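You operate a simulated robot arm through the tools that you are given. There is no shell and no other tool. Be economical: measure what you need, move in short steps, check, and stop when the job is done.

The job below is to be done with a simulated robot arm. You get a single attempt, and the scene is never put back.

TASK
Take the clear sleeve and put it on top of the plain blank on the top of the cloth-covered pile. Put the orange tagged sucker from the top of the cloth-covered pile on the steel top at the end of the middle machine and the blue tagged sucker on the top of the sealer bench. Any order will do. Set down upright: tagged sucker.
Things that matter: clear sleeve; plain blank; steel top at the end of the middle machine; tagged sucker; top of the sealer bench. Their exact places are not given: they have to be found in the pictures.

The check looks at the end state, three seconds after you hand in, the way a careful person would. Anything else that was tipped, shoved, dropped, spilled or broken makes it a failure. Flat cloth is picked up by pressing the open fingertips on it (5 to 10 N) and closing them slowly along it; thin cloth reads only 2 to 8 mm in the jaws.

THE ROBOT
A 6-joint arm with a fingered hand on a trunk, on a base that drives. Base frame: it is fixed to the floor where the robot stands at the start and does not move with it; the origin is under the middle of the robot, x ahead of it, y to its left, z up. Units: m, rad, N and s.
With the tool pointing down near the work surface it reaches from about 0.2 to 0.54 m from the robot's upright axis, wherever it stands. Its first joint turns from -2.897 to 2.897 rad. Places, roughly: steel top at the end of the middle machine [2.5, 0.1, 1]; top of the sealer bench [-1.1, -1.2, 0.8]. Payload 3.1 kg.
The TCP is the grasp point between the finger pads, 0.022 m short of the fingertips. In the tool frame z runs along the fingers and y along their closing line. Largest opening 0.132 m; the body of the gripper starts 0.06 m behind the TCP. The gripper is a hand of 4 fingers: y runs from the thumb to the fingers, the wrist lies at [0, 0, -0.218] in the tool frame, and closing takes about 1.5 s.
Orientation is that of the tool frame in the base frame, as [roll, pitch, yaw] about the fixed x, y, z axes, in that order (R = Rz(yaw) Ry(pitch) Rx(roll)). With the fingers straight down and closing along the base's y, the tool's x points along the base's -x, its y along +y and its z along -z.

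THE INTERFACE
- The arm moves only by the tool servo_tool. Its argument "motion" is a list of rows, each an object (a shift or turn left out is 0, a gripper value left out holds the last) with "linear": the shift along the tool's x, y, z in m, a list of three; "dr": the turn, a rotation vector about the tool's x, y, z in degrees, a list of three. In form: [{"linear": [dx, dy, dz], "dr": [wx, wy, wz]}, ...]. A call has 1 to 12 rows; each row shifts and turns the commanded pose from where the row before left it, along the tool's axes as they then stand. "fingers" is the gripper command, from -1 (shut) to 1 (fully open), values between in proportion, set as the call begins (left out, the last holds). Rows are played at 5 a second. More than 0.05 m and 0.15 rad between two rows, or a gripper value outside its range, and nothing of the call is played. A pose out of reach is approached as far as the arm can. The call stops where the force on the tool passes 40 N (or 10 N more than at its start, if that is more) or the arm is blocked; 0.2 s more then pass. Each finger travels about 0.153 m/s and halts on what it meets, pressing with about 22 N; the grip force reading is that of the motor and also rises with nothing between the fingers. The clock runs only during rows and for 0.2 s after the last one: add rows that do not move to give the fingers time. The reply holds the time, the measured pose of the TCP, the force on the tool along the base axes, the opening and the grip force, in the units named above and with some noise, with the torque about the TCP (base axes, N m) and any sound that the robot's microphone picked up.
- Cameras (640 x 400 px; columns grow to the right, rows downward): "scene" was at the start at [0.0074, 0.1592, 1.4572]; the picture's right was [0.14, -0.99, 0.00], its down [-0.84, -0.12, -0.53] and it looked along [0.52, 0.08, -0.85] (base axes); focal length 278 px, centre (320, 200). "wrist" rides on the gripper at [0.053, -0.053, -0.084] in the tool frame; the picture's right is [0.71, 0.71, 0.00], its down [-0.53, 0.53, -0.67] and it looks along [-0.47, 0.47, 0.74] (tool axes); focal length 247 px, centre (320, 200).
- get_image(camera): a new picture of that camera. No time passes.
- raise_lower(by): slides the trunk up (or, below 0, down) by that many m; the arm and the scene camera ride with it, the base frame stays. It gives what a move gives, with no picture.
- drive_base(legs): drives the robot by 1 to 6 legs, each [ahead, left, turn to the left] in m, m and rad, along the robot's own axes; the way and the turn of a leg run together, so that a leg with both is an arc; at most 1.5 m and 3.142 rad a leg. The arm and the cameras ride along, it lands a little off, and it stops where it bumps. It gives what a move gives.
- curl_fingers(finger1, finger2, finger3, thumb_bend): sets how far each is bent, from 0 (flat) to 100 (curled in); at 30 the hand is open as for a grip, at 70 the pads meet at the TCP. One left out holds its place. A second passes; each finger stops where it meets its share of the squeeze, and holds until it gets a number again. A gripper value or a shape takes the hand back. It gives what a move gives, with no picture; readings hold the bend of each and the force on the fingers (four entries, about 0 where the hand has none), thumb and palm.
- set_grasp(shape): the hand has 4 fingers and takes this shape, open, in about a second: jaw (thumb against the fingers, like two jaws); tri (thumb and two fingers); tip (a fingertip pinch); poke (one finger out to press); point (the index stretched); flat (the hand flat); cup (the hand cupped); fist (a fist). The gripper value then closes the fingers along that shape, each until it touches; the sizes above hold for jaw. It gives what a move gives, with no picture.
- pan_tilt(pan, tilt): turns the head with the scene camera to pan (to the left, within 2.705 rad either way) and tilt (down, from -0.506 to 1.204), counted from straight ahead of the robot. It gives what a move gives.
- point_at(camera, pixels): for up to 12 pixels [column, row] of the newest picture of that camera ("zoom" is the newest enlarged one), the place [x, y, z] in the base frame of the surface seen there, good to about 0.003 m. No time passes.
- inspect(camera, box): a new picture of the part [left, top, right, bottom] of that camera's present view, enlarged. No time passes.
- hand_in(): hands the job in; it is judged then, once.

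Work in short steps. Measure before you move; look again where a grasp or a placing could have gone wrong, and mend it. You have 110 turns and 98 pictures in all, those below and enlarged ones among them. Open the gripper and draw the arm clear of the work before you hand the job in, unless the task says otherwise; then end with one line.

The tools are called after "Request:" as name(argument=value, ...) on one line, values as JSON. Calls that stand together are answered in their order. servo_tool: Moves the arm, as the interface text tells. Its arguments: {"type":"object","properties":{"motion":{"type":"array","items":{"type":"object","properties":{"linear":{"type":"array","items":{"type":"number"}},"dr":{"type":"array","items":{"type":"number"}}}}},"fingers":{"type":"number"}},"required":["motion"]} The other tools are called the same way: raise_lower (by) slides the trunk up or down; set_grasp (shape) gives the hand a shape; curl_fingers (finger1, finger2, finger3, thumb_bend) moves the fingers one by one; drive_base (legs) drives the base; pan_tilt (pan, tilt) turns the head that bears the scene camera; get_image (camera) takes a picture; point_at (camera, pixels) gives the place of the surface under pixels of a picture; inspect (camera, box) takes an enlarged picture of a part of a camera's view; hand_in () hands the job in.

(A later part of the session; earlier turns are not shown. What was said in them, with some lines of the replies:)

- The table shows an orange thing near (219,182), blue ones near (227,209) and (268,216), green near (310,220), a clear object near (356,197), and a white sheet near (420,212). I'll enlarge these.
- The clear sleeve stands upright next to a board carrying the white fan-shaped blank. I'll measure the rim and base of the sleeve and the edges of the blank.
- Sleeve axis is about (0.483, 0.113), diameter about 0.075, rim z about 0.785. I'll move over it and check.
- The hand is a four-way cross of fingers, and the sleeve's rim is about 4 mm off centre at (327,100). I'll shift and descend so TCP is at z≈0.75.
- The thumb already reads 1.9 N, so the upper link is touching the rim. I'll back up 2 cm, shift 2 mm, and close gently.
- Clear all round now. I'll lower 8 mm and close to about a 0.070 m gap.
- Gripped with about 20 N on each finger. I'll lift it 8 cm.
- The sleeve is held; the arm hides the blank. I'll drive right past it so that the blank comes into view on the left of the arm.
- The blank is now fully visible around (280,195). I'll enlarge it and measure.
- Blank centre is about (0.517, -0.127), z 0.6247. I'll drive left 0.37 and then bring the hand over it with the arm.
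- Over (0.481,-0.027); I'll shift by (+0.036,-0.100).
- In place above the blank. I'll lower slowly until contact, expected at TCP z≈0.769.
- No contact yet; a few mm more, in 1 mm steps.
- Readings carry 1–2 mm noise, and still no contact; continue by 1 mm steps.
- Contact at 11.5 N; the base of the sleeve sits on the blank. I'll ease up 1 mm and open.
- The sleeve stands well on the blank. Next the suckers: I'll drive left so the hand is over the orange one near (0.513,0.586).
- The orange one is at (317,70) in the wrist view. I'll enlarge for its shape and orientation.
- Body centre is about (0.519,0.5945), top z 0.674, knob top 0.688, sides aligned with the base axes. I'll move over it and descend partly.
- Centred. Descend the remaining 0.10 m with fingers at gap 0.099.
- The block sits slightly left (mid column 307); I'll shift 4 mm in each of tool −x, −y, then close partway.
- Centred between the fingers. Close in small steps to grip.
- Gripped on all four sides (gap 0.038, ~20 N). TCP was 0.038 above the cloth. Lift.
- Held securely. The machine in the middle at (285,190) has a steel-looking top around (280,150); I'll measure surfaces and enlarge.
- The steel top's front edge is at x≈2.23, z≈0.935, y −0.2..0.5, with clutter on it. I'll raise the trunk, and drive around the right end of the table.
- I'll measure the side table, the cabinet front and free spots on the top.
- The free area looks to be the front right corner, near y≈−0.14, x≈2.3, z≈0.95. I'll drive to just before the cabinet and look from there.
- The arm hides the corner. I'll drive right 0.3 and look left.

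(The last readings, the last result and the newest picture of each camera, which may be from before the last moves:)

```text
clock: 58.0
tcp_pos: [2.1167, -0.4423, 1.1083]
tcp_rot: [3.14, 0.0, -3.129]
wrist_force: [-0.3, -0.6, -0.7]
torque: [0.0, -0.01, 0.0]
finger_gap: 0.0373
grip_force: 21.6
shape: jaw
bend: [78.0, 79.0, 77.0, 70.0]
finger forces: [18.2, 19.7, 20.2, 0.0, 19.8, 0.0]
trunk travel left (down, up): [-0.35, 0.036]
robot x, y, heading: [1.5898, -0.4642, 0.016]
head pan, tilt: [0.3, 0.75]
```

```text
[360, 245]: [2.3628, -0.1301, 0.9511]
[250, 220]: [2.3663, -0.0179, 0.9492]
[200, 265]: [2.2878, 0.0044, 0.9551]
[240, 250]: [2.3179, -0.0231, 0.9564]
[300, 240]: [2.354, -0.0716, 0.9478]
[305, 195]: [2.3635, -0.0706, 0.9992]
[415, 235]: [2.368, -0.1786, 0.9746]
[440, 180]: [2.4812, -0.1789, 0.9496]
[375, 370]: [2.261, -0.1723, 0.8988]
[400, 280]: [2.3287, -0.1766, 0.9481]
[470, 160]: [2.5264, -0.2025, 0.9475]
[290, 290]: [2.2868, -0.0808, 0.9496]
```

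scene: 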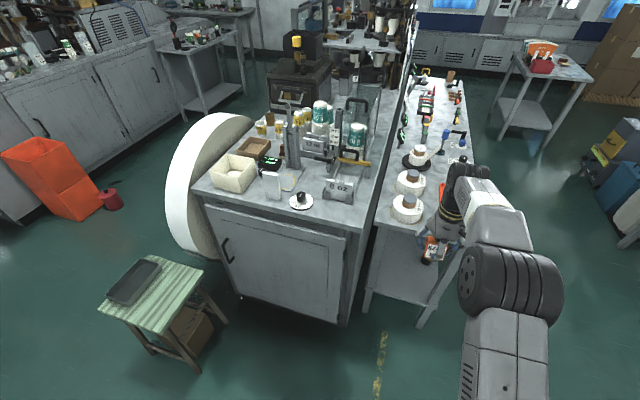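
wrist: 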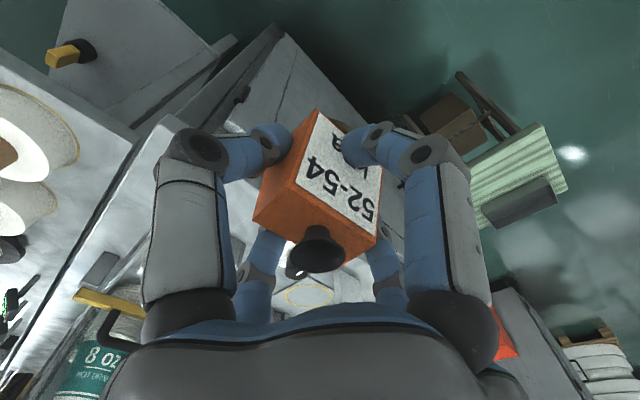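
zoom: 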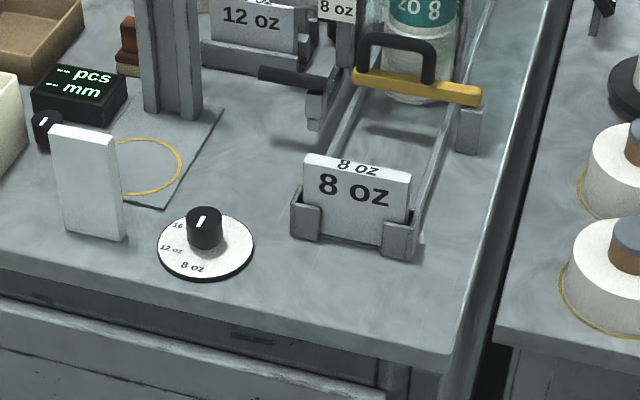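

Free zone: x 2.25–2.345, y −0.22..−0.04, z 0.9495, in front of the 8 oz holder. I'll aim for (2.287,−0.13): drive left 0.31 then ahead 0.165.

Request:
drive_base(legs=[[0, 0.31, -0.015], [0.165, 0, 0]])

Request:
get_image(camera="wrist")

Request:
get_image(camera="scene")

```text
clock: 61.1
tcp_pos: [2.2804, -0.1332, 1.1073]
tcp_rot: [-3.141, -0.002, 3.141]
wrist_force: [0.4, 0.5, -1.4]
torque: [0.01, 0.02, 0.02]
finger_gap: 0.0373
grip_force: 21.8
shape: jaw
bend: [78.0, 79.0, 77.0, 70.0]
finger forces: [18.1, 19.7, 20.2, 0.0, 19.9, 0.0]
trunk travel left (down, up): [-0.35, 0.036]
robot x, y, heading: [1.752, -0.151, 0.002]
head pan, tilt: [0.3, 0.75]
```

```text
62 pictures are left
```

wrist: 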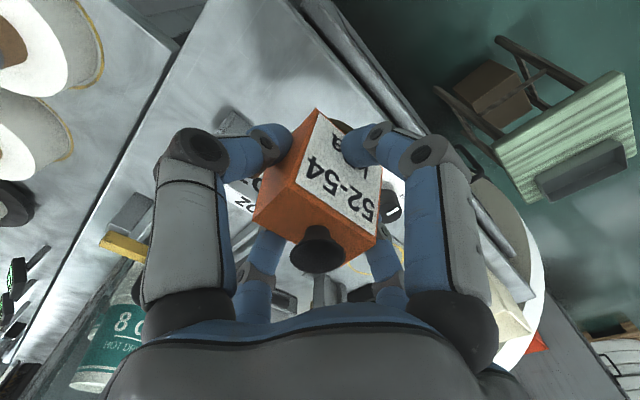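

```text
61 pictures are left
```

scene: 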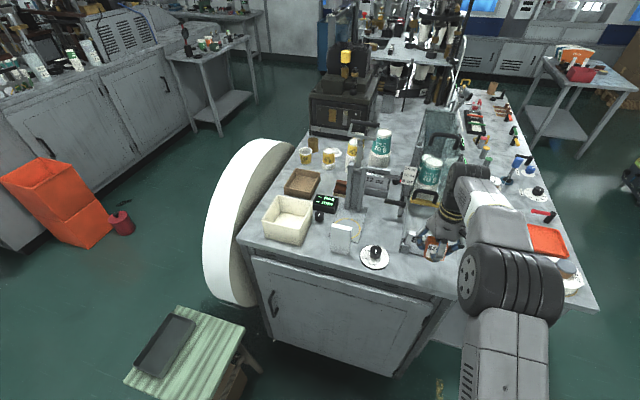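

Well placed; shift 5 mm ahead and lower to about 1.5 cm above the surface.

Request:
servo_tool(motion=[{"linear": [-0.005, 0, 0.01]}, {"linear": [0, 0, 0.04]}, {"linear": [0, 0, 0.03]}, {"linear": [0, 0, 0.025]}, {}, {}])

Request:
get_image(camera="wrist")

Request:
inspect(camera="scene", box=[360, 190, 520, 290])

```text
clock: 62.5
tcp_pos: [2.2845, -0.1344, 1.0013]
tcp_rot: [-3.141, 0.0, -3.138]
wrist_force: [-0.2, -0.5, -0.8]
torque: [0.0, 0.03, 0.04]
finger_gap: 0.037
grip_force: 22.2
shape: jaw
bend: [78.0, 79.0, 77.0, 70.0]
finger forces: [18.3, 19.7, 20.3, 0.0, 19.6, 0.0]
trunk travel left (down, up): [-0.35, 0.036]
robot x, y, heading: [1.748, -0.1512, 0.004]
head pan, tilt: [0.3, 0.75]
```

```text
60 pictures are left
```

wrist: 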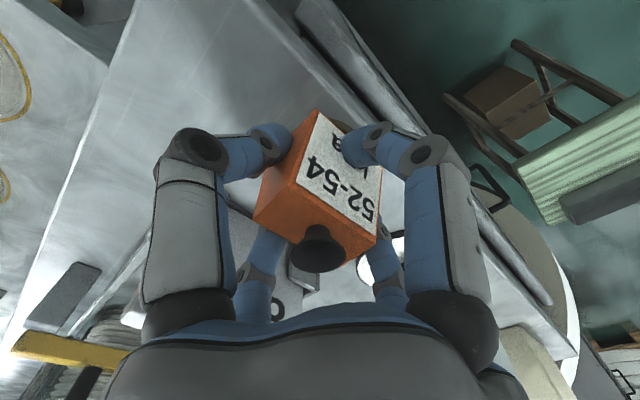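

```text
4.00 times, centred on (440, 240) of scene
```

zoom: 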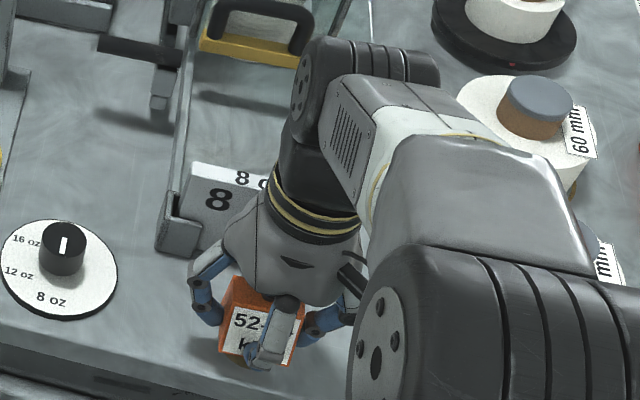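

Clear of the holder. Lower 11 mm, then in 1 mm steps to contact.

Request:
servo_tool(motion=[{"linear": [0, 0, 0.006]}, {"linear": [0, 0, 0.005]}, {"linear": [0, 0, 0.001]}, {}])

```text
clock: 63.5
tcp_pos: [2.2845, -0.1349, 0.99]
tcp_rot: [3.141, 0.001, -3.139]
wrist_force: [-0.7, 0.6, -1.0]
torque: [0.01, 0.0, 0.0]
finger_gap: 0.0373
grip_force: 22.5
shape: jaw
bend: [78.0, 79.0, 77.0, 70.0]
finger forces: [18.3, 19.7, 20.3, 0.1, 19.8, 0.0]
trunk travel left (down, up): [-0.35, 0.036]
robot x, y, heading: [1.7552, -0.152, -0.001]
head pan, tilt: [0.3, 0.75]
```

Request:
servo_tool(motion=[{"linear": [0, 0, 0.001]}, {"linear": [0, 0, 0.001]}, {}])

```text
clock: 64.3
tcp_pos: [2.2854, -0.1349, 0.9881]
tcp_rot: [3.141, -0.001, -3.141]
wrist_force: [1.2, 0.7, 1.4]
torque: [0.02, 0.06, 0.0]
finger_gap: 0.0373
grip_force: 21.8
shape: jaw
bend: [78.0, 79.0, 77.0, 70.0]
finger forces: [19.2, 19.6, 20.7, 0.0, 19.5, 0.0]
trunk travel left (down, up): [-0.35, 0.036]
robot x, y, heading: [1.7526, -0.1474, 0.003]
head pan, tilt: [0.3, 0.75]
```

Force moved from −1 to +1.4 N: the first touch. One more mm.

Request:
servo_tool(motion=[{"linear": [0, 0, 0.001]}, {}])

```text
clock: 64.9
tcp_pos: [2.2849, -0.1352, 0.9878]
tcp_rot: [-3.141, 0.001, -3.14]
wrist_force: [0.8, 0.9, 7.0]
torque: [0.02, 0.16, -0.02]
finger_gap: 0.0372
grip_force: 21.5
shape: jaw
bend: [79.0, 79.0, 77.0, 70.0]
finger forces: [22.6, 20.0, 21.6, 0.0, 19.8, 0.1]
trunk travel left (down, up): [-0.35, 0.036]
robot x, y, heading: [1.7475, -0.1494, 0.001]
head pan, tilt: [0.3, 0.75]
```

Seated at 7 N. I'll open to a gap of about 0.08 and check.

Request:
servo_tool(motion=[{}, {}, {}, {}], fingers=0.2)

Request:
get_image(camera="wrist")

```text
clock: 65.9
tcp_pos: [2.2847, -0.1354, 0.9868]
tcp_rot: [3.141, -0.001, -3.141]
wrist_force: [-0.1, 0.8, 0.1]
torque: [-0.01, -0.01, 0.03]
finger_gap: 0.0785
grip_force: 0.1
shape: jaw
bend: [32.0, 32.0, 32.0, 70.0]
finger forces: [0.0, 0.0, 0.1, 0.0, 0.0, 0.1]
trunk travel left (down, up): [-0.35, 0.036]
robot x, y, heading: [1.7521, -0.1477, 0.0]
head pan, tilt: [0.3, 0.75]
```

```text
58 pictures are left
```

wrist: 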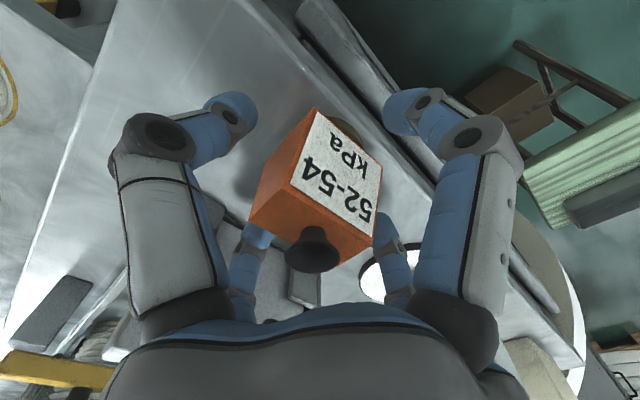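

Released and standing. Rise straight up, then back the base off and look.

Request:
servo_tool(motion=[{"linear": [0, 0, -0.02]}, {"linear": [0, 0, -0.04]}, {"linear": [0, 0, -0.04]}, {"linear": [0, 0, -0.04]}, {}])

Request:
drive_base(legs=[[-0.4, 0, 0]])

Request:
pan_tilt(pan=-0.1, tilt=0.7)

Request:
get_image(camera="wrist")

Request:
get_image(camera="scene")

```text
clock: 67.1
tcp_pos: [2.2837, -0.1347, 1.1269]
tcp_rot: [-3.141, 0.0, -3.14]
wrist_force: [1.0, -0.7, 0.0]
torque: [0.02, 0.02, -0.01]
finger_gap: 0.0784
grip_force: 0.0
shape: jaw
bend: [32.0, 32.0, 32.0, 70.0]
finger forces: [0.0, 0.0, 0.1, 0.0, 0.0, 0.0]
trunk travel left (down, up): [-0.35, 0.036]
robot x, y, heading: [1.7529, -0.148, -0.004]
head pan, tilt: [0.3, 0.75]
```

```text
clock: 69.6
tcp_pos: [1.8825, -0.1332, 1.1273]
tcp_rot: [3.141, 0.001, -3.134]
wrist_force: [-0.6, 1.0, 0.2]
torque: [-0.01, -0.01, 0.01]
finger_gap: 0.0787
grip_force: 0.1
shape: jaw
bend: [32.0, 32.0, 32.0, 70.0]
finger forces: [0.0, 0.0, 0.1, 0.0, 0.1, 0.1]
trunk travel left (down, up): [-0.35, 0.036]
robot x, y, heading: [1.3516, -0.1533, 0.009]
head pan, tilt: [0.3, 0.75]
```

```text
clock: 70.5
tcp_pos: [1.8827, -0.1327, 1.1267]
tcp_rot: [-3.141, 0.002, -3.136]
wrist_force: [0.7, 0.0, 0.3]
torque: [0.0, -0.01, 0.01]
finger_gap: 0.0788
grip_force: 0.1
shape: jaw
bend: [32.0, 32.0, 32.0, 70.0]
finger forces: [0.1, 0.0, 0.0, 0.0, 0.0, 0.1]
trunk travel left (down, up): [-0.35, 0.036]
robot x, y, heading: [1.3524, -0.1505, 0.004]
head pan, tilt: [-0.099, 0.7]
```

```text
57 pictures are left
```

wrist: 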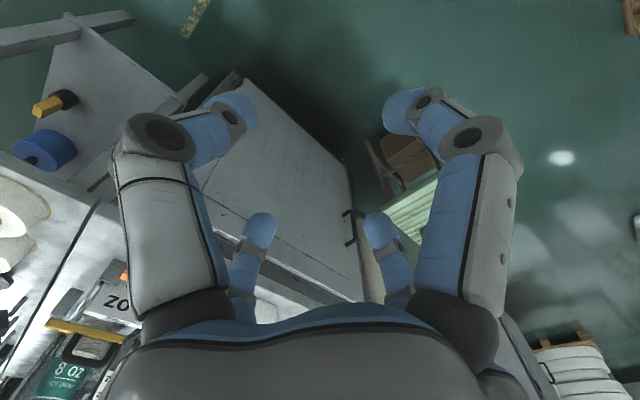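

```text
56 pictures are left
```

scene: 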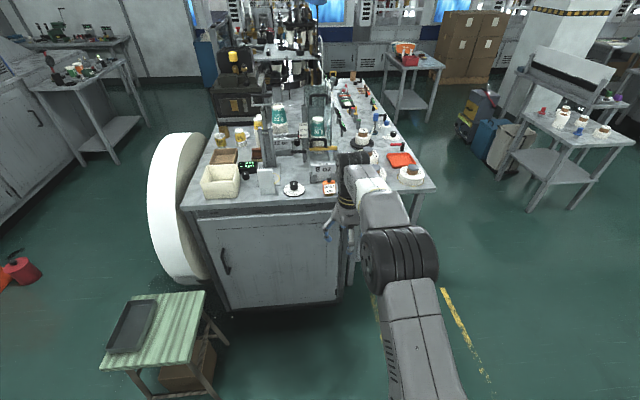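

Request:
inspect(camera="scene", box=[280, 150, 376, 210])

```text
6.67 times, centred on (328, 180) of scene
```

zoom: 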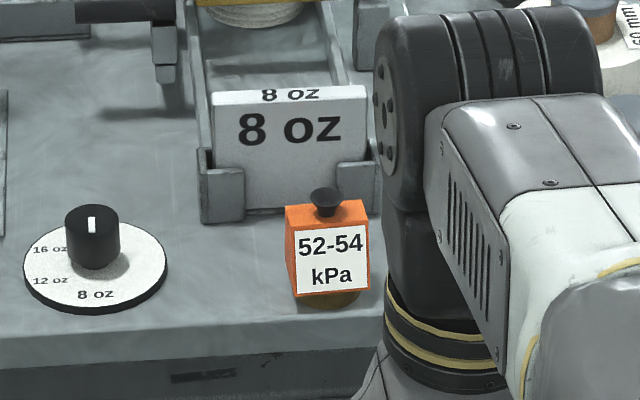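

Orange stands upright on the steel top. Now return to the table's right side; I'll look behind for the sealer bench on the way.

Request:
drive_base(legs=[[0, -0.82, 0]])

Request:
pan_tilt(pan=-2.7, tilt=0.45)

Request:
get_image(camera="scene")

```text
clock: 74.9
tcp_pos: [1.8867, -0.9565, 1.1277]
tcp_rot: [-3.141, 0.0, -3.139]
wrist_force: [-0.5, -1.5, 0.1]
torque: [-0.03, 0.01, -0.02]
finger_gap: 0.0786
grip_force: 0.1
shape: jaw
bend: [32.0, 32.0, 32.0, 70.0]
finger forces: [0.0, 0.0, 0.0, 0.0, 0.0, 0.0]
trunk travel left (down, up): [-0.35, 0.036]
robot x, y, heading: [1.3572, -0.9764, 0.003]
head pan, tilt: [-0.099, 0.7]
```

```text
clock: 77.2
tcp_pos: [1.8877, -0.9564, 1.1267]
tcp_rot: [-3.141, 0.0, -3.138]
wrist_force: [-0.8, -0.2, -0.1]
torque: [-0.03, 0.02, 0.02]
finger_gap: 0.0787
grip_force: 0.0
shape: jaw
bend: [32.0, 32.0, 32.0, 70.0]
finger forces: [0.0, 0.0, 0.1, 0.0, 0.1, 0.0]
trunk travel left (down, up): [-0.35, 0.036]
robot x, y, heading: [1.3564, -0.9733, 0.003]
head pan, tilt: [-2.7, 0.45]
```

```text
54 pictures are left
```

scene: 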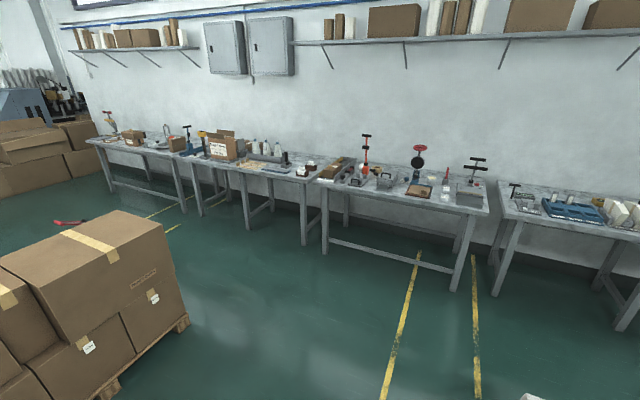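

Request:
point_at(camera="scene", pixels=[[490, 200], [485, 214], [330, 185], [455, 290], [560, 225], [240, 170], [115, 145], [180, 325], [400, 200], [440, 300], [615, 330]])

Request:
inspect(camera="scene", box=[300, 120, 640, 332])

```text
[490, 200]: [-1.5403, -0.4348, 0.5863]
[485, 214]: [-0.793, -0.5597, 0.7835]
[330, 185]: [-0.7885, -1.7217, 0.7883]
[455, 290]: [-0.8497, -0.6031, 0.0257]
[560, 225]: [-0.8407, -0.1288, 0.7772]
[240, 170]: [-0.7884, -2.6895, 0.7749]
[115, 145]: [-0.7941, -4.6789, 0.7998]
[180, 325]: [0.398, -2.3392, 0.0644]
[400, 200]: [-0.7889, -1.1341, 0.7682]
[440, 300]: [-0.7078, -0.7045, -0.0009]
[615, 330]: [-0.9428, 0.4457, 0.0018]
```

```text
1.88 times, centred on (470, 226) of scene
```

zoom: 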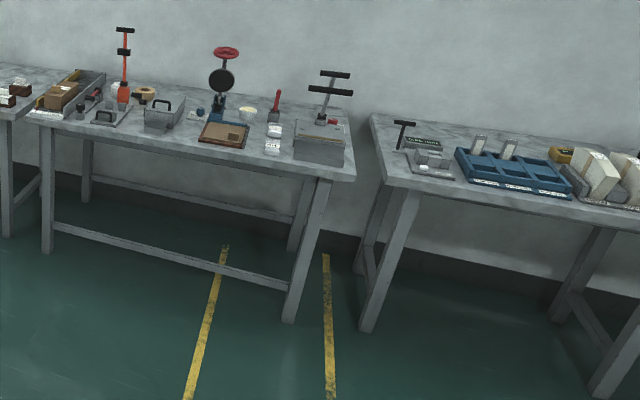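

The sealer bench spans y −1.72..−0.56, front edge x≈−0.79, top z≈0.785. First fetch the blue one: drive back to x≈0 and left to y≈0.52.

Request:
drive_base(legs=[[-1.37, 0, 0], [0, 1.48, 0]])

Request:
raise_lower(by=-0.2)

Request:
get_image(camera="wrist")

```text
clock: 90.9
tcp_pos: [0.53, 0.5099, 1.1271]
tcp_rot: [3.14, 0.0, 3.141]
wrist_force: [-0.7, 0.0, 0.3]
torque: [0.0, 0.01, -0.02]
finger_gap: 0.0788
grip_force: 0.1
shape: jaw
bend: [32.0, 32.0, 32.0, 70.0]
finger forces: [0.0, 0.1, 0.0, 0.0, 0.1, 0.1]
trunk travel left (down, up): [-0.35, 0.036]
robot x, y, heading: [-0.0028, 0.4941, -0.0]
head pan, tilt: [-2.7, 0.45]
```

```text
clock: 93.0
tcp_pos: [0.5302, 0.5107, 0.9275]
tcp_rot: [3.14, 0.0, -3.14]
wrist_force: [0.6, 0.4, -0.6]
torque: [0.01, 0.02, 0.01]
finger_gap: 0.0789
grip_force: 0.1
shape: jaw
bend: [32.0, 32.0, 32.0, 70.0]
finger forces: [0.0, 0.1, 0.0, 0.1, 0.0, 0.0]
trunk travel left (down, up): [-0.15, 0.236]
robot x, y, heading: [0.0032, 0.4921, 0.0]
head pan, tilt: [-2.7, 0.45]
```

```text
52 pictures are left
```

wrist: 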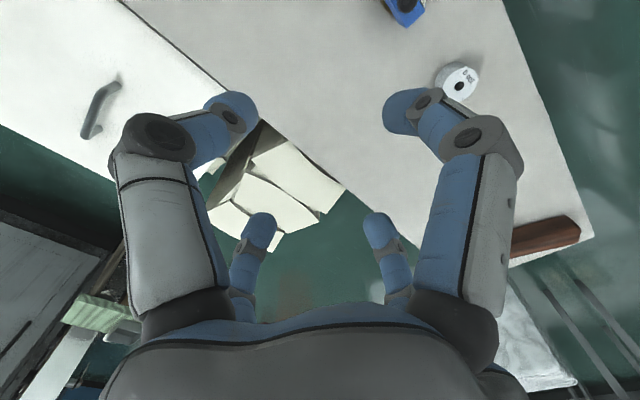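

Blue is at (405,8) in the wrist view; move the hand back 0.105 and left 0.024.

Request:
servo_tool(motion=[{"linear": [0.035, 0.008, 0]}, {"linear": [0.035, 0.008, 0]}, {"linear": [0.035, 0.008, 0]}, {}, {}], fingers=0.5)

Request:
inspect(camera="wrist", box=[240, 0, 400, 100])

Request:
point_at(camera="zoom", pixels=[[320, 240], [300, 230]])

```text
clock: 94.2
tcp_pos: [0.424, 0.5338, 0.9257]
tcp_rot: [-3.141, 0.0, -3.142]
wrist_force: [-0.4, 0.3, -0.2]
torque: [-0.01, 0.0, 0.0]
finger_gap: 0.0989
grip_force: 0.1
shape: jaw
bend: [26.0, 26.0, 26.0, 56.0]
finger forces: [0.0, 0.1, 0.0, 0.0, 0.0, 0.0]
trunk travel left (down, up): [-0.15, 0.236]
robot x, y, heading: [0.0015, 0.4967, 0.003]
head pan, tilt: [-2.7, 0.45]
```

```text
4.00 times, centred on (320, 50) of wrist
```

zoom: 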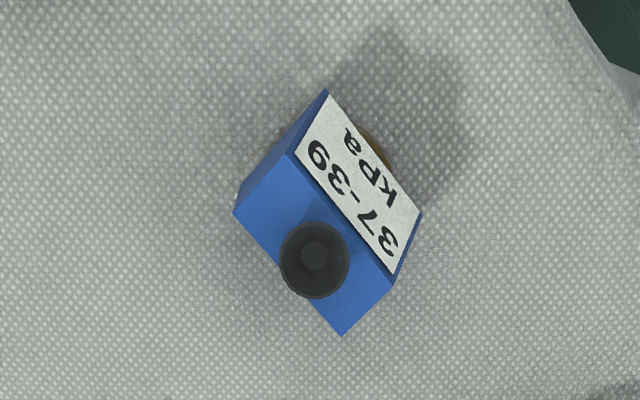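

```text
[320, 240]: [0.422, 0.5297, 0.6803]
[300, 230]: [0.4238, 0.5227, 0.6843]
```

Blue's edges are rotated about −5.5° in yaw from the tool. I'll turn the tool, shift slightly, and descend partway.

Request:
servo_tool(motion=[{"linear": [0.003, -0.002, 0], "dr": [0, 0, 5.5]}, {"linear": [0, 0, 0.05]}, {"linear": [0, 0, 0.05]}, {"linear": [0, 0, 0.05]}, {"linear": [0, 0, 0.02]}, {}, {}])

Request:
get_image(camera="wrist")

```text
clock: 95.8
tcp_pos: [0.4208, 0.5324, 0.7572]
tcp_rot: [-3.141, 0.001, 3.046]
wrist_force: [0.0, 0.3, -0.7]
torque: [0.01, -0.02, -0.01]
finger_gap: 0.0986
grip_force: 0.1
shape: jaw
bend: [26.0, 26.0, 26.0, 56.0]
finger forces: [0.0, 0.0, 0.1, 0.0, 0.0, 0.1]
trunk travel left (down, up): [-0.15, 0.236]
robot x, y, heading: [0.0021, 0.4952, -0.004]
head pan, tilt: [-2.7, 0.45]
```

```text
50 pictures are left
```

wrist: 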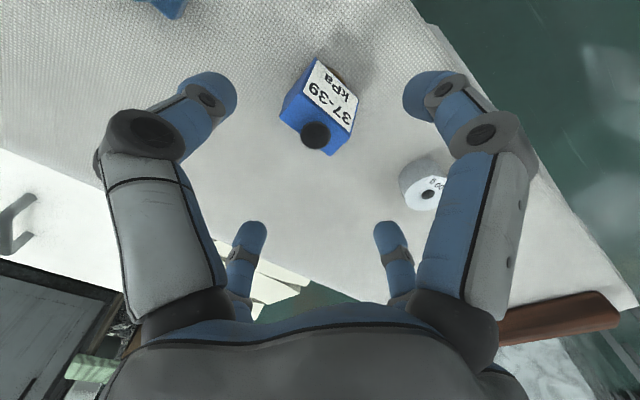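

Block mid column ≈ 320, well centred. Descend 0.10.

Request:
servo_tool(motion=[{"linear": [0, 0, 0.04]}, {"linear": [0, 0, 0.04]}, {"linear": [0, 0, 0.02]}, {}, {}])

Request:
servo_tool(motion=[{}, {}, {}, {}], fingers=-0.1)

Request:
get_image(camera="wrist")

```text
clock: 97.0
tcp_pos: [0.4229, 0.5336, 0.657]
tcp_rot: [3.141, -0.001, 3.045]
wrist_force: [0.7, -0.4, -0.6]
torque: [-0.01, -0.02, 0.01]
finger_gap: 0.0987
grip_force: 0.0
shape: jaw
bend: [26.0, 26.0, 26.0, 56.0]
finger forces: [0.1, 0.1, 0.0, 0.0, 0.0, 0.1]
trunk travel left (down, up): [-0.15, 0.236]
robot x, y, heading: [-0.0015, 0.4966, -0.001]
head pan, tilt: [-2.7, 0.45]
```

```text
clock: 98.0
tcp_pos: [0.4224, 0.5325, 0.6565]
tcp_rot: [-3.141, -0.002, 3.045]
wrist_force: [0.8, 0.4, 0.3]
torque: [0.01, -0.02, -0.01]
finger_gap: 0.0599
grip_force: 0.0
shape: jaw
bend: [38.0, 38.0, 38.0, 70.0]
finger forces: [0.0, 0.1, 0.1, 0.0, 0.0, 0.0]
trunk travel left (down, up): [-0.15, 0.236]
robot x, y, heading: [0.001, 0.496, 0.007]
head pan, tilt: [-2.7, 0.45]
```

```text
49 pictures are left
```

wrist: 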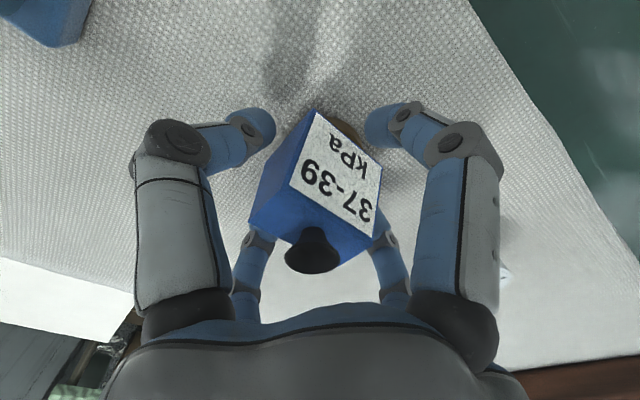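

Same picture as the orange grasp. Close.

Request:
servo_tool(motion=[{"linear": [-0.001, -0.001, 0]}, {}, {}, {}, {}], fingers=-0.4)

Request:
servo_tool(motion=[{"linear": [0, 0, -0.02]}, {"linear": [0, 0, -0.04]}, {"linear": [0, 0, -0.05]}, {"linear": [0, 0, -0.05]}, {"linear": [0, 0, -0.05]}, {"linear": [0, 0, -0.04]}, {}])

Request:
get_image(camera="wrist")

```text
clock: 99.2
tcp_pos: [0.4237, 0.5316, 0.6572]
tcp_rot: [3.141, 0.001, 3.045]
wrist_force: [-1.2, -0.6, 0.4]
torque: [0.0, 0.09, 0.03]
finger_gap: 0.0383
grip_force: 22.7
shape: jaw
bend: [78.0, 79.0, 77.0, 70.0]
finger forces: [19.0, 19.6, 20.0, 0.0, 19.6, 0.0]
trunk travel left (down, up): [-0.15, 0.236]
robot x, y, heading: [-0.001, 0.4918, 0.001]
head pan, tilt: [-2.7, 0.45]
```

```text
clock: 100.8
tcp_pos: [0.4205, 0.5299, 0.9075]
tcp_rot: [3.14, 0.0, 3.046]
wrist_force: [0.1, 0.2, -1.4]
torque: [-0.01, 0.01, 0.0]
finger_gap: 0.0383
grip_force: 21.8
shape: jaw
bend: [78.0, 79.0, 77.0, 70.0]
finger forces: [18.4, 19.5, 20.5, 0.1, 19.3, 0.0]
trunk travel left (down, up): [-0.15, 0.236]
robot x, y, heading: [0.0016, 0.4904, -0.006]
head pan, tilt: [-2.7, 0.45]
```

```text
48 pictures are left
```

wrist: 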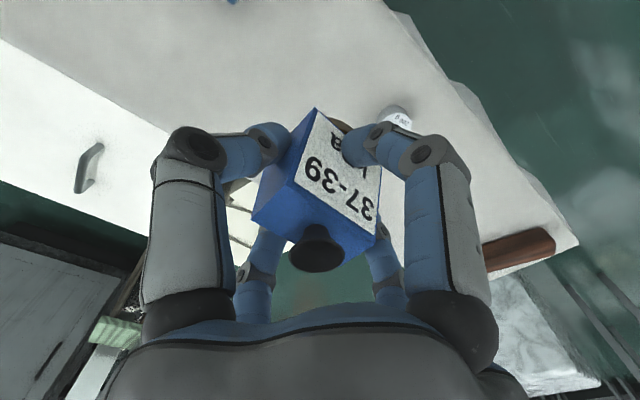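

Blue is held. Raise, drive right to y≈−1.1, and turn to face the sealer bench.

Request:
raise_lower(by=0.15)

Request:
drive_base(legs=[[0, -1.5, 0], [0.1, -0.1, 0], [0, 0, 3.14]])

Request:
pan_tilt(pan=0.2, tilt=0.6)

Request:
get_image(camera="scene")

```text
clock: 102.6
tcp_pos: [0.4219, 0.5318, 1.0561]
tcp_rot: [3.142, -0.001, 3.045]
wrist_force: [-0.5, 0.7, -0.6]
torque: [0.0, -0.01, -0.04]
finger_gap: 0.0383
grip_force: 21.8
shape: jaw
bend: [78.0, 79.0, 77.0, 70.0]
finger forces: [18.5, 19.5, 20.4, 0.1, 19.3, 0.0]
trunk travel left (down, up): [-0.3, 0.086]
robot x, y, heading: [0.0036, 0.4906, 0.001]
head pan, tilt: [-2.7, 0.45]
```

```text
clock: 118.3
tcp_pos: [-0.3034, -1.1509, 1.0562]
tcp_rot: [3.141, 0.0, -0.096]
wrist_force: [-0.1, -0.1, -1.0]
torque: [0.01, 0.0, 0.02]
finger_gap: 0.0382
grip_force: 22.3
shape: jaw
bend: [78.0, 79.0, 77.0, 70.0]
finger forces: [17.8, 19.7, 20.3, 0.0, 19.2, 0.1]
trunk travel left (down, up): [-0.3, 0.086]
robot x, y, heading: [0.1168, -1.1143, -3.141]
head pan, tilt: [-2.7, 0.45]
```

```text
clock: 120.8
tcp_pos: [-0.3031, -1.1507, 1.0555]
tcp_rot: [-3.141, -0.001, -0.097]
wrist_force: [-1.2, 1.1, -1.8]
torque: [0.02, 0.01, 0.02]
finger_gap: 0.0378
grip_force: 22.3
shape: jaw
bend: [78.0, 79.0, 77.0, 70.0]
finger forces: [17.7, 19.6, 20.3, 0.0, 19.3, 0.0]
trunk travel left (down, up): [-0.3, 0.086]
robot x, y, heading: [0.1168, -1.1127, -3.141]
head pan, tilt: [0.201, 0.6]
```

```text
47 pictures are left
```

scene: 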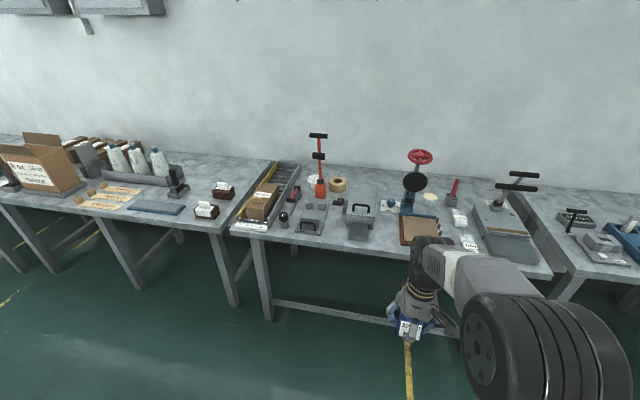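

A free gap appears between the grey block at (358,222) and the brown pad at (415,230). Enlarge and measure.

Request:
inspect(camera="scene", box=[290, 170, 450, 270])

Request:
point_at(camera="zoom", pixels=[[380, 240], [400, 280], [330, 260], [360, 180], [440, 290], [445, 200], [310, 300], [260, 290], [380, 155], [285, 150], [100, 200], [400, 220]])

```text
4.00 times, centred on (370, 220) of scene
```

zoom: 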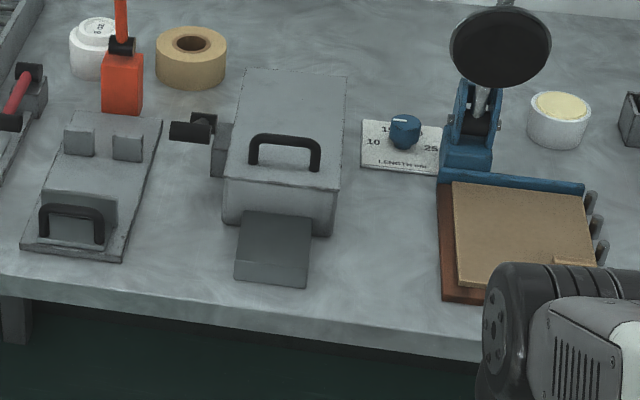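

```text
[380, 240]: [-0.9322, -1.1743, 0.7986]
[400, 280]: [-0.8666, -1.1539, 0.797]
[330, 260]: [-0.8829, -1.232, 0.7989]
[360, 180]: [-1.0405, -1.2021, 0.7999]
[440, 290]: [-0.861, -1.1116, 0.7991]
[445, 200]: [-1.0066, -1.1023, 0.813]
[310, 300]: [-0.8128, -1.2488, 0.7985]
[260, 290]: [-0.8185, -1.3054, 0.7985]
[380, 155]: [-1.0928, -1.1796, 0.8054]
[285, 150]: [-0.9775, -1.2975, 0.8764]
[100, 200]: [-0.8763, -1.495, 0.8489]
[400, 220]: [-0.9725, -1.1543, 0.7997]
```

Free gap: y −1.235..−1.105, x −0.80..−1.0, z 0.7985. Target (−0.87,−1.17). Drive ahead 0.46 and left 0.02.

Request:
drive_base(legs=[[0.45, 0.02, 0]])

```text
clock: 123.6
tcp_pos: [-0.7604, -1.1703, 1.056]
tcp_rot: [-3.141, 0.0, -0.096]
wrist_force: [-0.2, -0.6, -1.0]
torque: [-0.01, -0.04, -0.03]
finger_gap: 0.038
grip_force: 21.9
shape: jaw
bend: [78.0, 79.0, 77.0, 70.0]
finger forces: [17.7, 19.5, 20.2, 0.1, 19.4, 0.0]
trunk travel left (down, up): [-0.3, 0.086]
robot x, y, heading: [-0.3385, -1.1315, 3.142]
head pan, tilt: [0.201, 0.6]
```

Extend 0.107 m along base −x, then lower to z≈0.87.

Request:
servo_tool(motion=[{"linear": [-0.0355, 0.0034, 0]}, {"linear": [-0.0355, 0.0034, 0]}, {"linear": [-0.0355, 0.0034, 0]}, {"linear": [0, 0, 0.04]}, {"linear": [0, 0, 0.05]}, {"linear": [0, 0, 0.05]}, {"linear": [0, 0, 0.04]}, {}, {}])

Request:
get_image(camera="wrist")

Request:
get_image(camera="scene")

```text
clock: 125.6
tcp_pos: [-0.8666, -1.1685, 0.8757]
tcp_rot: [-3.141, 0.001, -0.097]
wrist_force: [-0.4, -0.3, -0.8]
torque: [-0.04, -0.02, 0.01]
finger_gap: 0.0379
grip_force: 21.8
shape: jaw
bend: [78.0, 79.0, 77.0, 70.0]
finger forces: [18.0, 19.6, 20.4, 0.1, 19.2, 0.1]
trunk travel left (down, up): [-0.3, 0.086]
robot x, y, heading: [-0.3375, -1.132, 3.139]
head pan, tilt: [0.201, 0.6]
```

```text
45 pictures are left
```

wrist: 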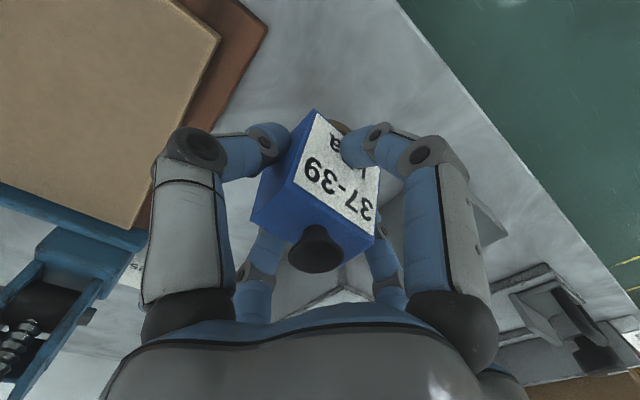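

```text
44 pictures are left
```

scene: 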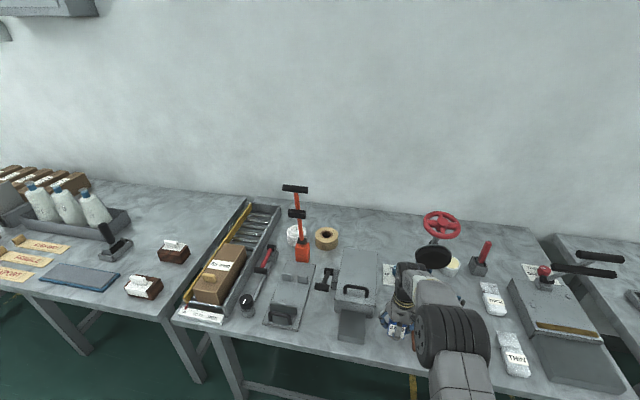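

Request:
inspect(camera="scene", box=[330, 230, 490, 330])

Request:
point_at(camera="zoom", pixels=[[410, 110], [150, 220], [150, 180], [60, 350], [250, 400], [240, 340], [450, 85], [300, 210]])

```text
4.00 times, centred on (410, 280) of scene
```

zoom: 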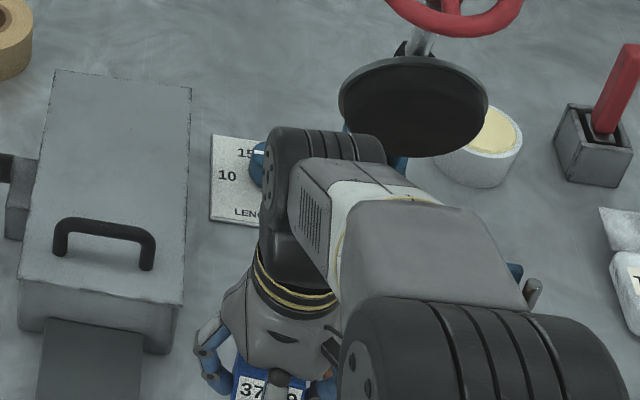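

```text
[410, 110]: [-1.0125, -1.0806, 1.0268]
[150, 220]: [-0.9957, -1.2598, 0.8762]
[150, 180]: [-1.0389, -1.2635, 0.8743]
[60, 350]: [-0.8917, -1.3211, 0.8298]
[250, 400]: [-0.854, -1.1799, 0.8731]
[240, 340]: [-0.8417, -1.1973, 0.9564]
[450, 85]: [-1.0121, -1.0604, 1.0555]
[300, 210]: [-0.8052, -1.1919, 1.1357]
```

The press disc is at (−1.01,−1.075), z≈1.03–1.06, near the wrist knuckle. I'll measure the knuckle's clearance before lowering further.

Request:
point_at(camera="zoom", pixels=[[320, 140], [370, 150], [375, 165], [280, 150], [345, 100], [430, 155], [300, 140], [400, 190], [270, 220], [450, 200], [520, 290]])

```text
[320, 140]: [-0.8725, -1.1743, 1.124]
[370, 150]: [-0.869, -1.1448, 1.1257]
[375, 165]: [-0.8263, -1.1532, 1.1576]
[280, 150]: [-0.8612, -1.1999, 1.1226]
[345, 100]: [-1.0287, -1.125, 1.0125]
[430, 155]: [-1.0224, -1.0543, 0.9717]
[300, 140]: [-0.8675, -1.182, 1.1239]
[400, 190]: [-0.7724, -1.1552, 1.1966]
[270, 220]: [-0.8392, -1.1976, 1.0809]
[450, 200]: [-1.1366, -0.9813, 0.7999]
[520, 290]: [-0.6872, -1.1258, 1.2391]
```

Knuckle reaches x≈−0.87 while the disc stays beyond −0.95: clear. Lower to near contact (TCP ≈0.838).

Request:
servo_tool(motion=[{"linear": [0, 0, 0.02]}, {"linear": [0, 0, 0.013]}, {"linear": [0, 0, 0.003]}, {"linear": [0, 0, 0.001]}, {}])

```text
clock: 126.8
tcp_pos: [-0.8664, -1.1689, 0.8379]
tcp_rot: [-3.141, 0.001, -0.096]
wrist_force: [0.6, 0.2, -0.2]
torque: [0.01, 0.01, -0.03]
finger_gap: 0.0381
grip_force: 21.9
shape: jaw
bend: [78.0, 79.0, 77.0, 70.0]
finger forces: [18.8, 19.5, 20.6, 0.1, 19.1, 0.1]
trunk travel left (down, up): [-0.3, 0.086]
robot x, y, heading: [-0.3371, -1.1375, 3.144]
head pan, tilt: [0.201, 0.6]
```

Request:
servo_tool(motion=[{"linear": [0, 0, 0.001]}, {}])

```text
clock: 127.4
tcp_pos: [-0.8662, -1.1676, 0.8387]
tcp_rot: [-3.141, 0.002, -0.095]
wrist_force: [-1.6, -0.3, 3.8]
torque: [0.03, -0.08, 0.03]
finger_gap: 0.038
grip_force: 22.1
shape: jaw
bend: [78.0, 79.0, 77.0, 70.0]
finger forces: [20.5, 19.5, 21.3, 0.0, 19.5, 0.1]
trunk travel left (down, up): [-0.3, 0.086]
robot x, y, heading: [-0.338, -1.1279, 3.141]
head pan, tilt: [0.201, 0.6]
```

Contact at ~5 N change. Open to a gap of about 0.08, then check.

Request:
servo_tool(motion=[{}, {}, {}, {}], fingers=0.2)

Request:
get_image(camera="wrist")

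```text
clock: 128.4
tcp_pos: [-0.8661, -1.1688, 0.8378]
tcp_rot: [-3.141, -0.001, -0.097]
wrist_force: [0.7, -0.2, 0.3]
torque: [0.01, 0.0, 0.01]
finger_gap: 0.0786
grip_force: 0.1
shape: jaw
bend: [32.0, 32.0, 32.0, 70.0]
finger forces: [0.0, 0.1, 0.1, 0.0, 0.1, 0.0]
trunk travel left (down, up): [-0.3, 0.086]
robot x, y, heading: [-0.3372, -1.134, 3.144]
head pan, tilt: [0.201, 0.6]
```

```text
42 pictures are left
```

wrist: 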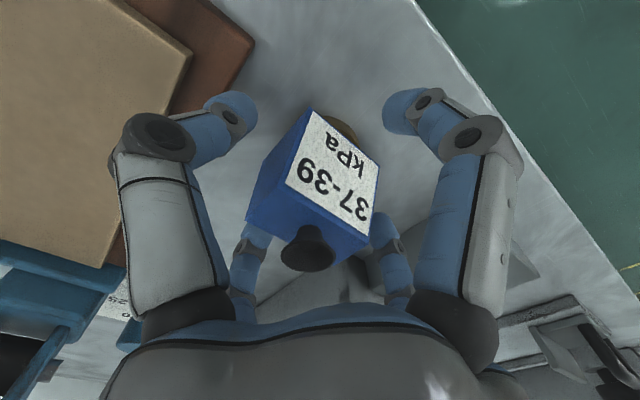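

Standing free. Rise, retract, back off and verify.

Request:
servo_tool(motion=[{"linear": [0, 0, -0.02]}, {"linear": [0, 0, -0.04]}, {"linear": [0, 0, -0.05]}, {"linear": [0, 0, -0.05]}, {"linear": [0, 0, -0.05]}, {}])

Request:
drive_base(legs=[[-0.45, 0, 0]])

Request:
inspect(camera="scene", box=[290, 170, 450, 270])

```text
clock: 129.8
tcp_pos: [-0.8646, -1.1696, 1.0483]
tcp_rot: [-3.141, -0.001, -0.096]
wrist_force: [0.0, -0.2, 0.3]
torque: [0.02, -0.02, 0.01]
finger_gap: 0.0788
grip_force: 0.0
shape: jaw
bend: [32.0, 32.0, 32.0, 70.0]
finger forces: [0.1, 0.0, 0.0, 0.0, 0.0, 0.0]
trunk travel left (down, up): [-0.3, 0.086]
robot x, y, heading: [-0.3394, -1.1373, 3.145]
head pan, tilt: [0.201, 0.6]
```

```text
clock: 132.5
tcp_pos: [-0.4222, -1.1724, 1.0487]
tcp_rot: [3.14, 0.0, -0.085]
wrist_force: [-0.8, -0.1, -0.9]
torque: [0.02, 0.02, 0.02]
finger_gap: 0.0785
grip_force: 0.2
shape: jaw
bend: [32.0, 32.0, 32.0, 70.0]
finger forces: [0.0, 0.0, 0.0, 0.0, 0.0, 0.0]
trunk travel left (down, up): [-0.3, 0.086]
robot x, y, heading: [0.1027, -1.133, -3.128]
head pan, tilt: [0.201, 0.6]
```

```text
4.00 times, centred on (370, 220) of scene
```

zoom: 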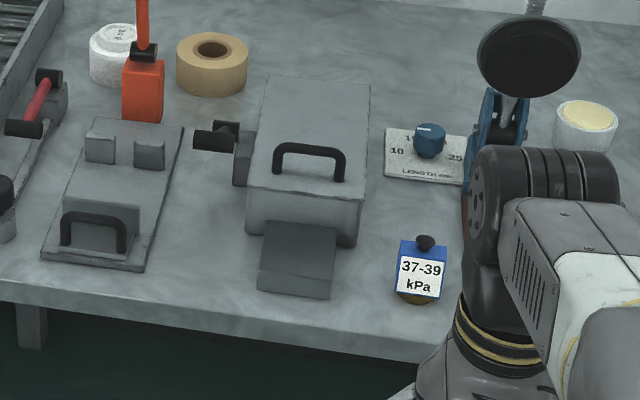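

Blue stands upright on the sealer bench. Open fully and take one last look back at the table.

Request:
servo_tool(motion=[{}, {}, {}], fingers=1)

Request:
pan_tilt(pan=-2.2, tilt=0.6)

Request:
get_image(camera="scene")

```text
clock: 133.3
tcp_pos: [-0.4223, -1.1737, 1.0474]
tcp_rot: [-3.141, -0.001, -0.085]
wrist_force: [-0.3, -0.3, -1.3]
torque: [0.0, 0.03, 0.0]
finger_gap: 0.1319
grip_force: 0.0
shape: jaw
bend: [30.0, 30.0, 30.0, 30.0]
finger forces: [0.0, 0.0, 0.1, 0.0, 0.1, 0.0]
trunk travel left (down, up): [-0.3, 0.086]
robot x, y, heading: [0.1, -1.1292, -3.13]
head pan, tilt: [0.201, 0.6]
```

```text
clock: 135.5
tcp_pos: [-0.4228, -1.1738, 1.0472]
tcp_rot: [-3.14, -0.002, -0.086]
wrist_force: [0.0, -0.3, -0.9]
torque: [-0.02, -0.02, -0.01]
finger_gap: 0.1319
grip_force: 0.0
shape: jaw
bend: [30.0, 30.0, 30.0, 30.0]
finger forces: [0.0, 0.1, 0.0, 0.1, 0.1, 0.0]
trunk travel left (down, up): [-0.3, 0.086]
robot x, y, heading: [0.1045, -1.1311, -3.131]
head pan, tilt: [-2.201, 0.6]
```

```text
40 pictures are left
```

scene: 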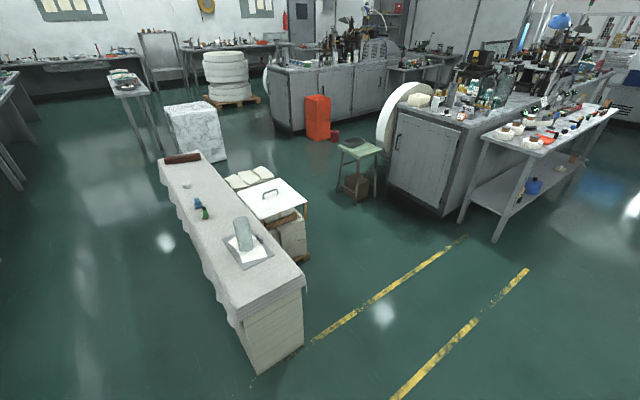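

All is in place: the sleeve is on the blank and nothing else on the table has moved. The hand is open and clear, so I hand in.

Request:
hand_in()

```text
The job is handed in.
```

The clear sleeve is standing on the plain blank. The orange tagged sucker is upright on the steel top of the middle machine, and the blue one is upright on the sealer bench; I saw nothing else disturbed, and the job is handed in.
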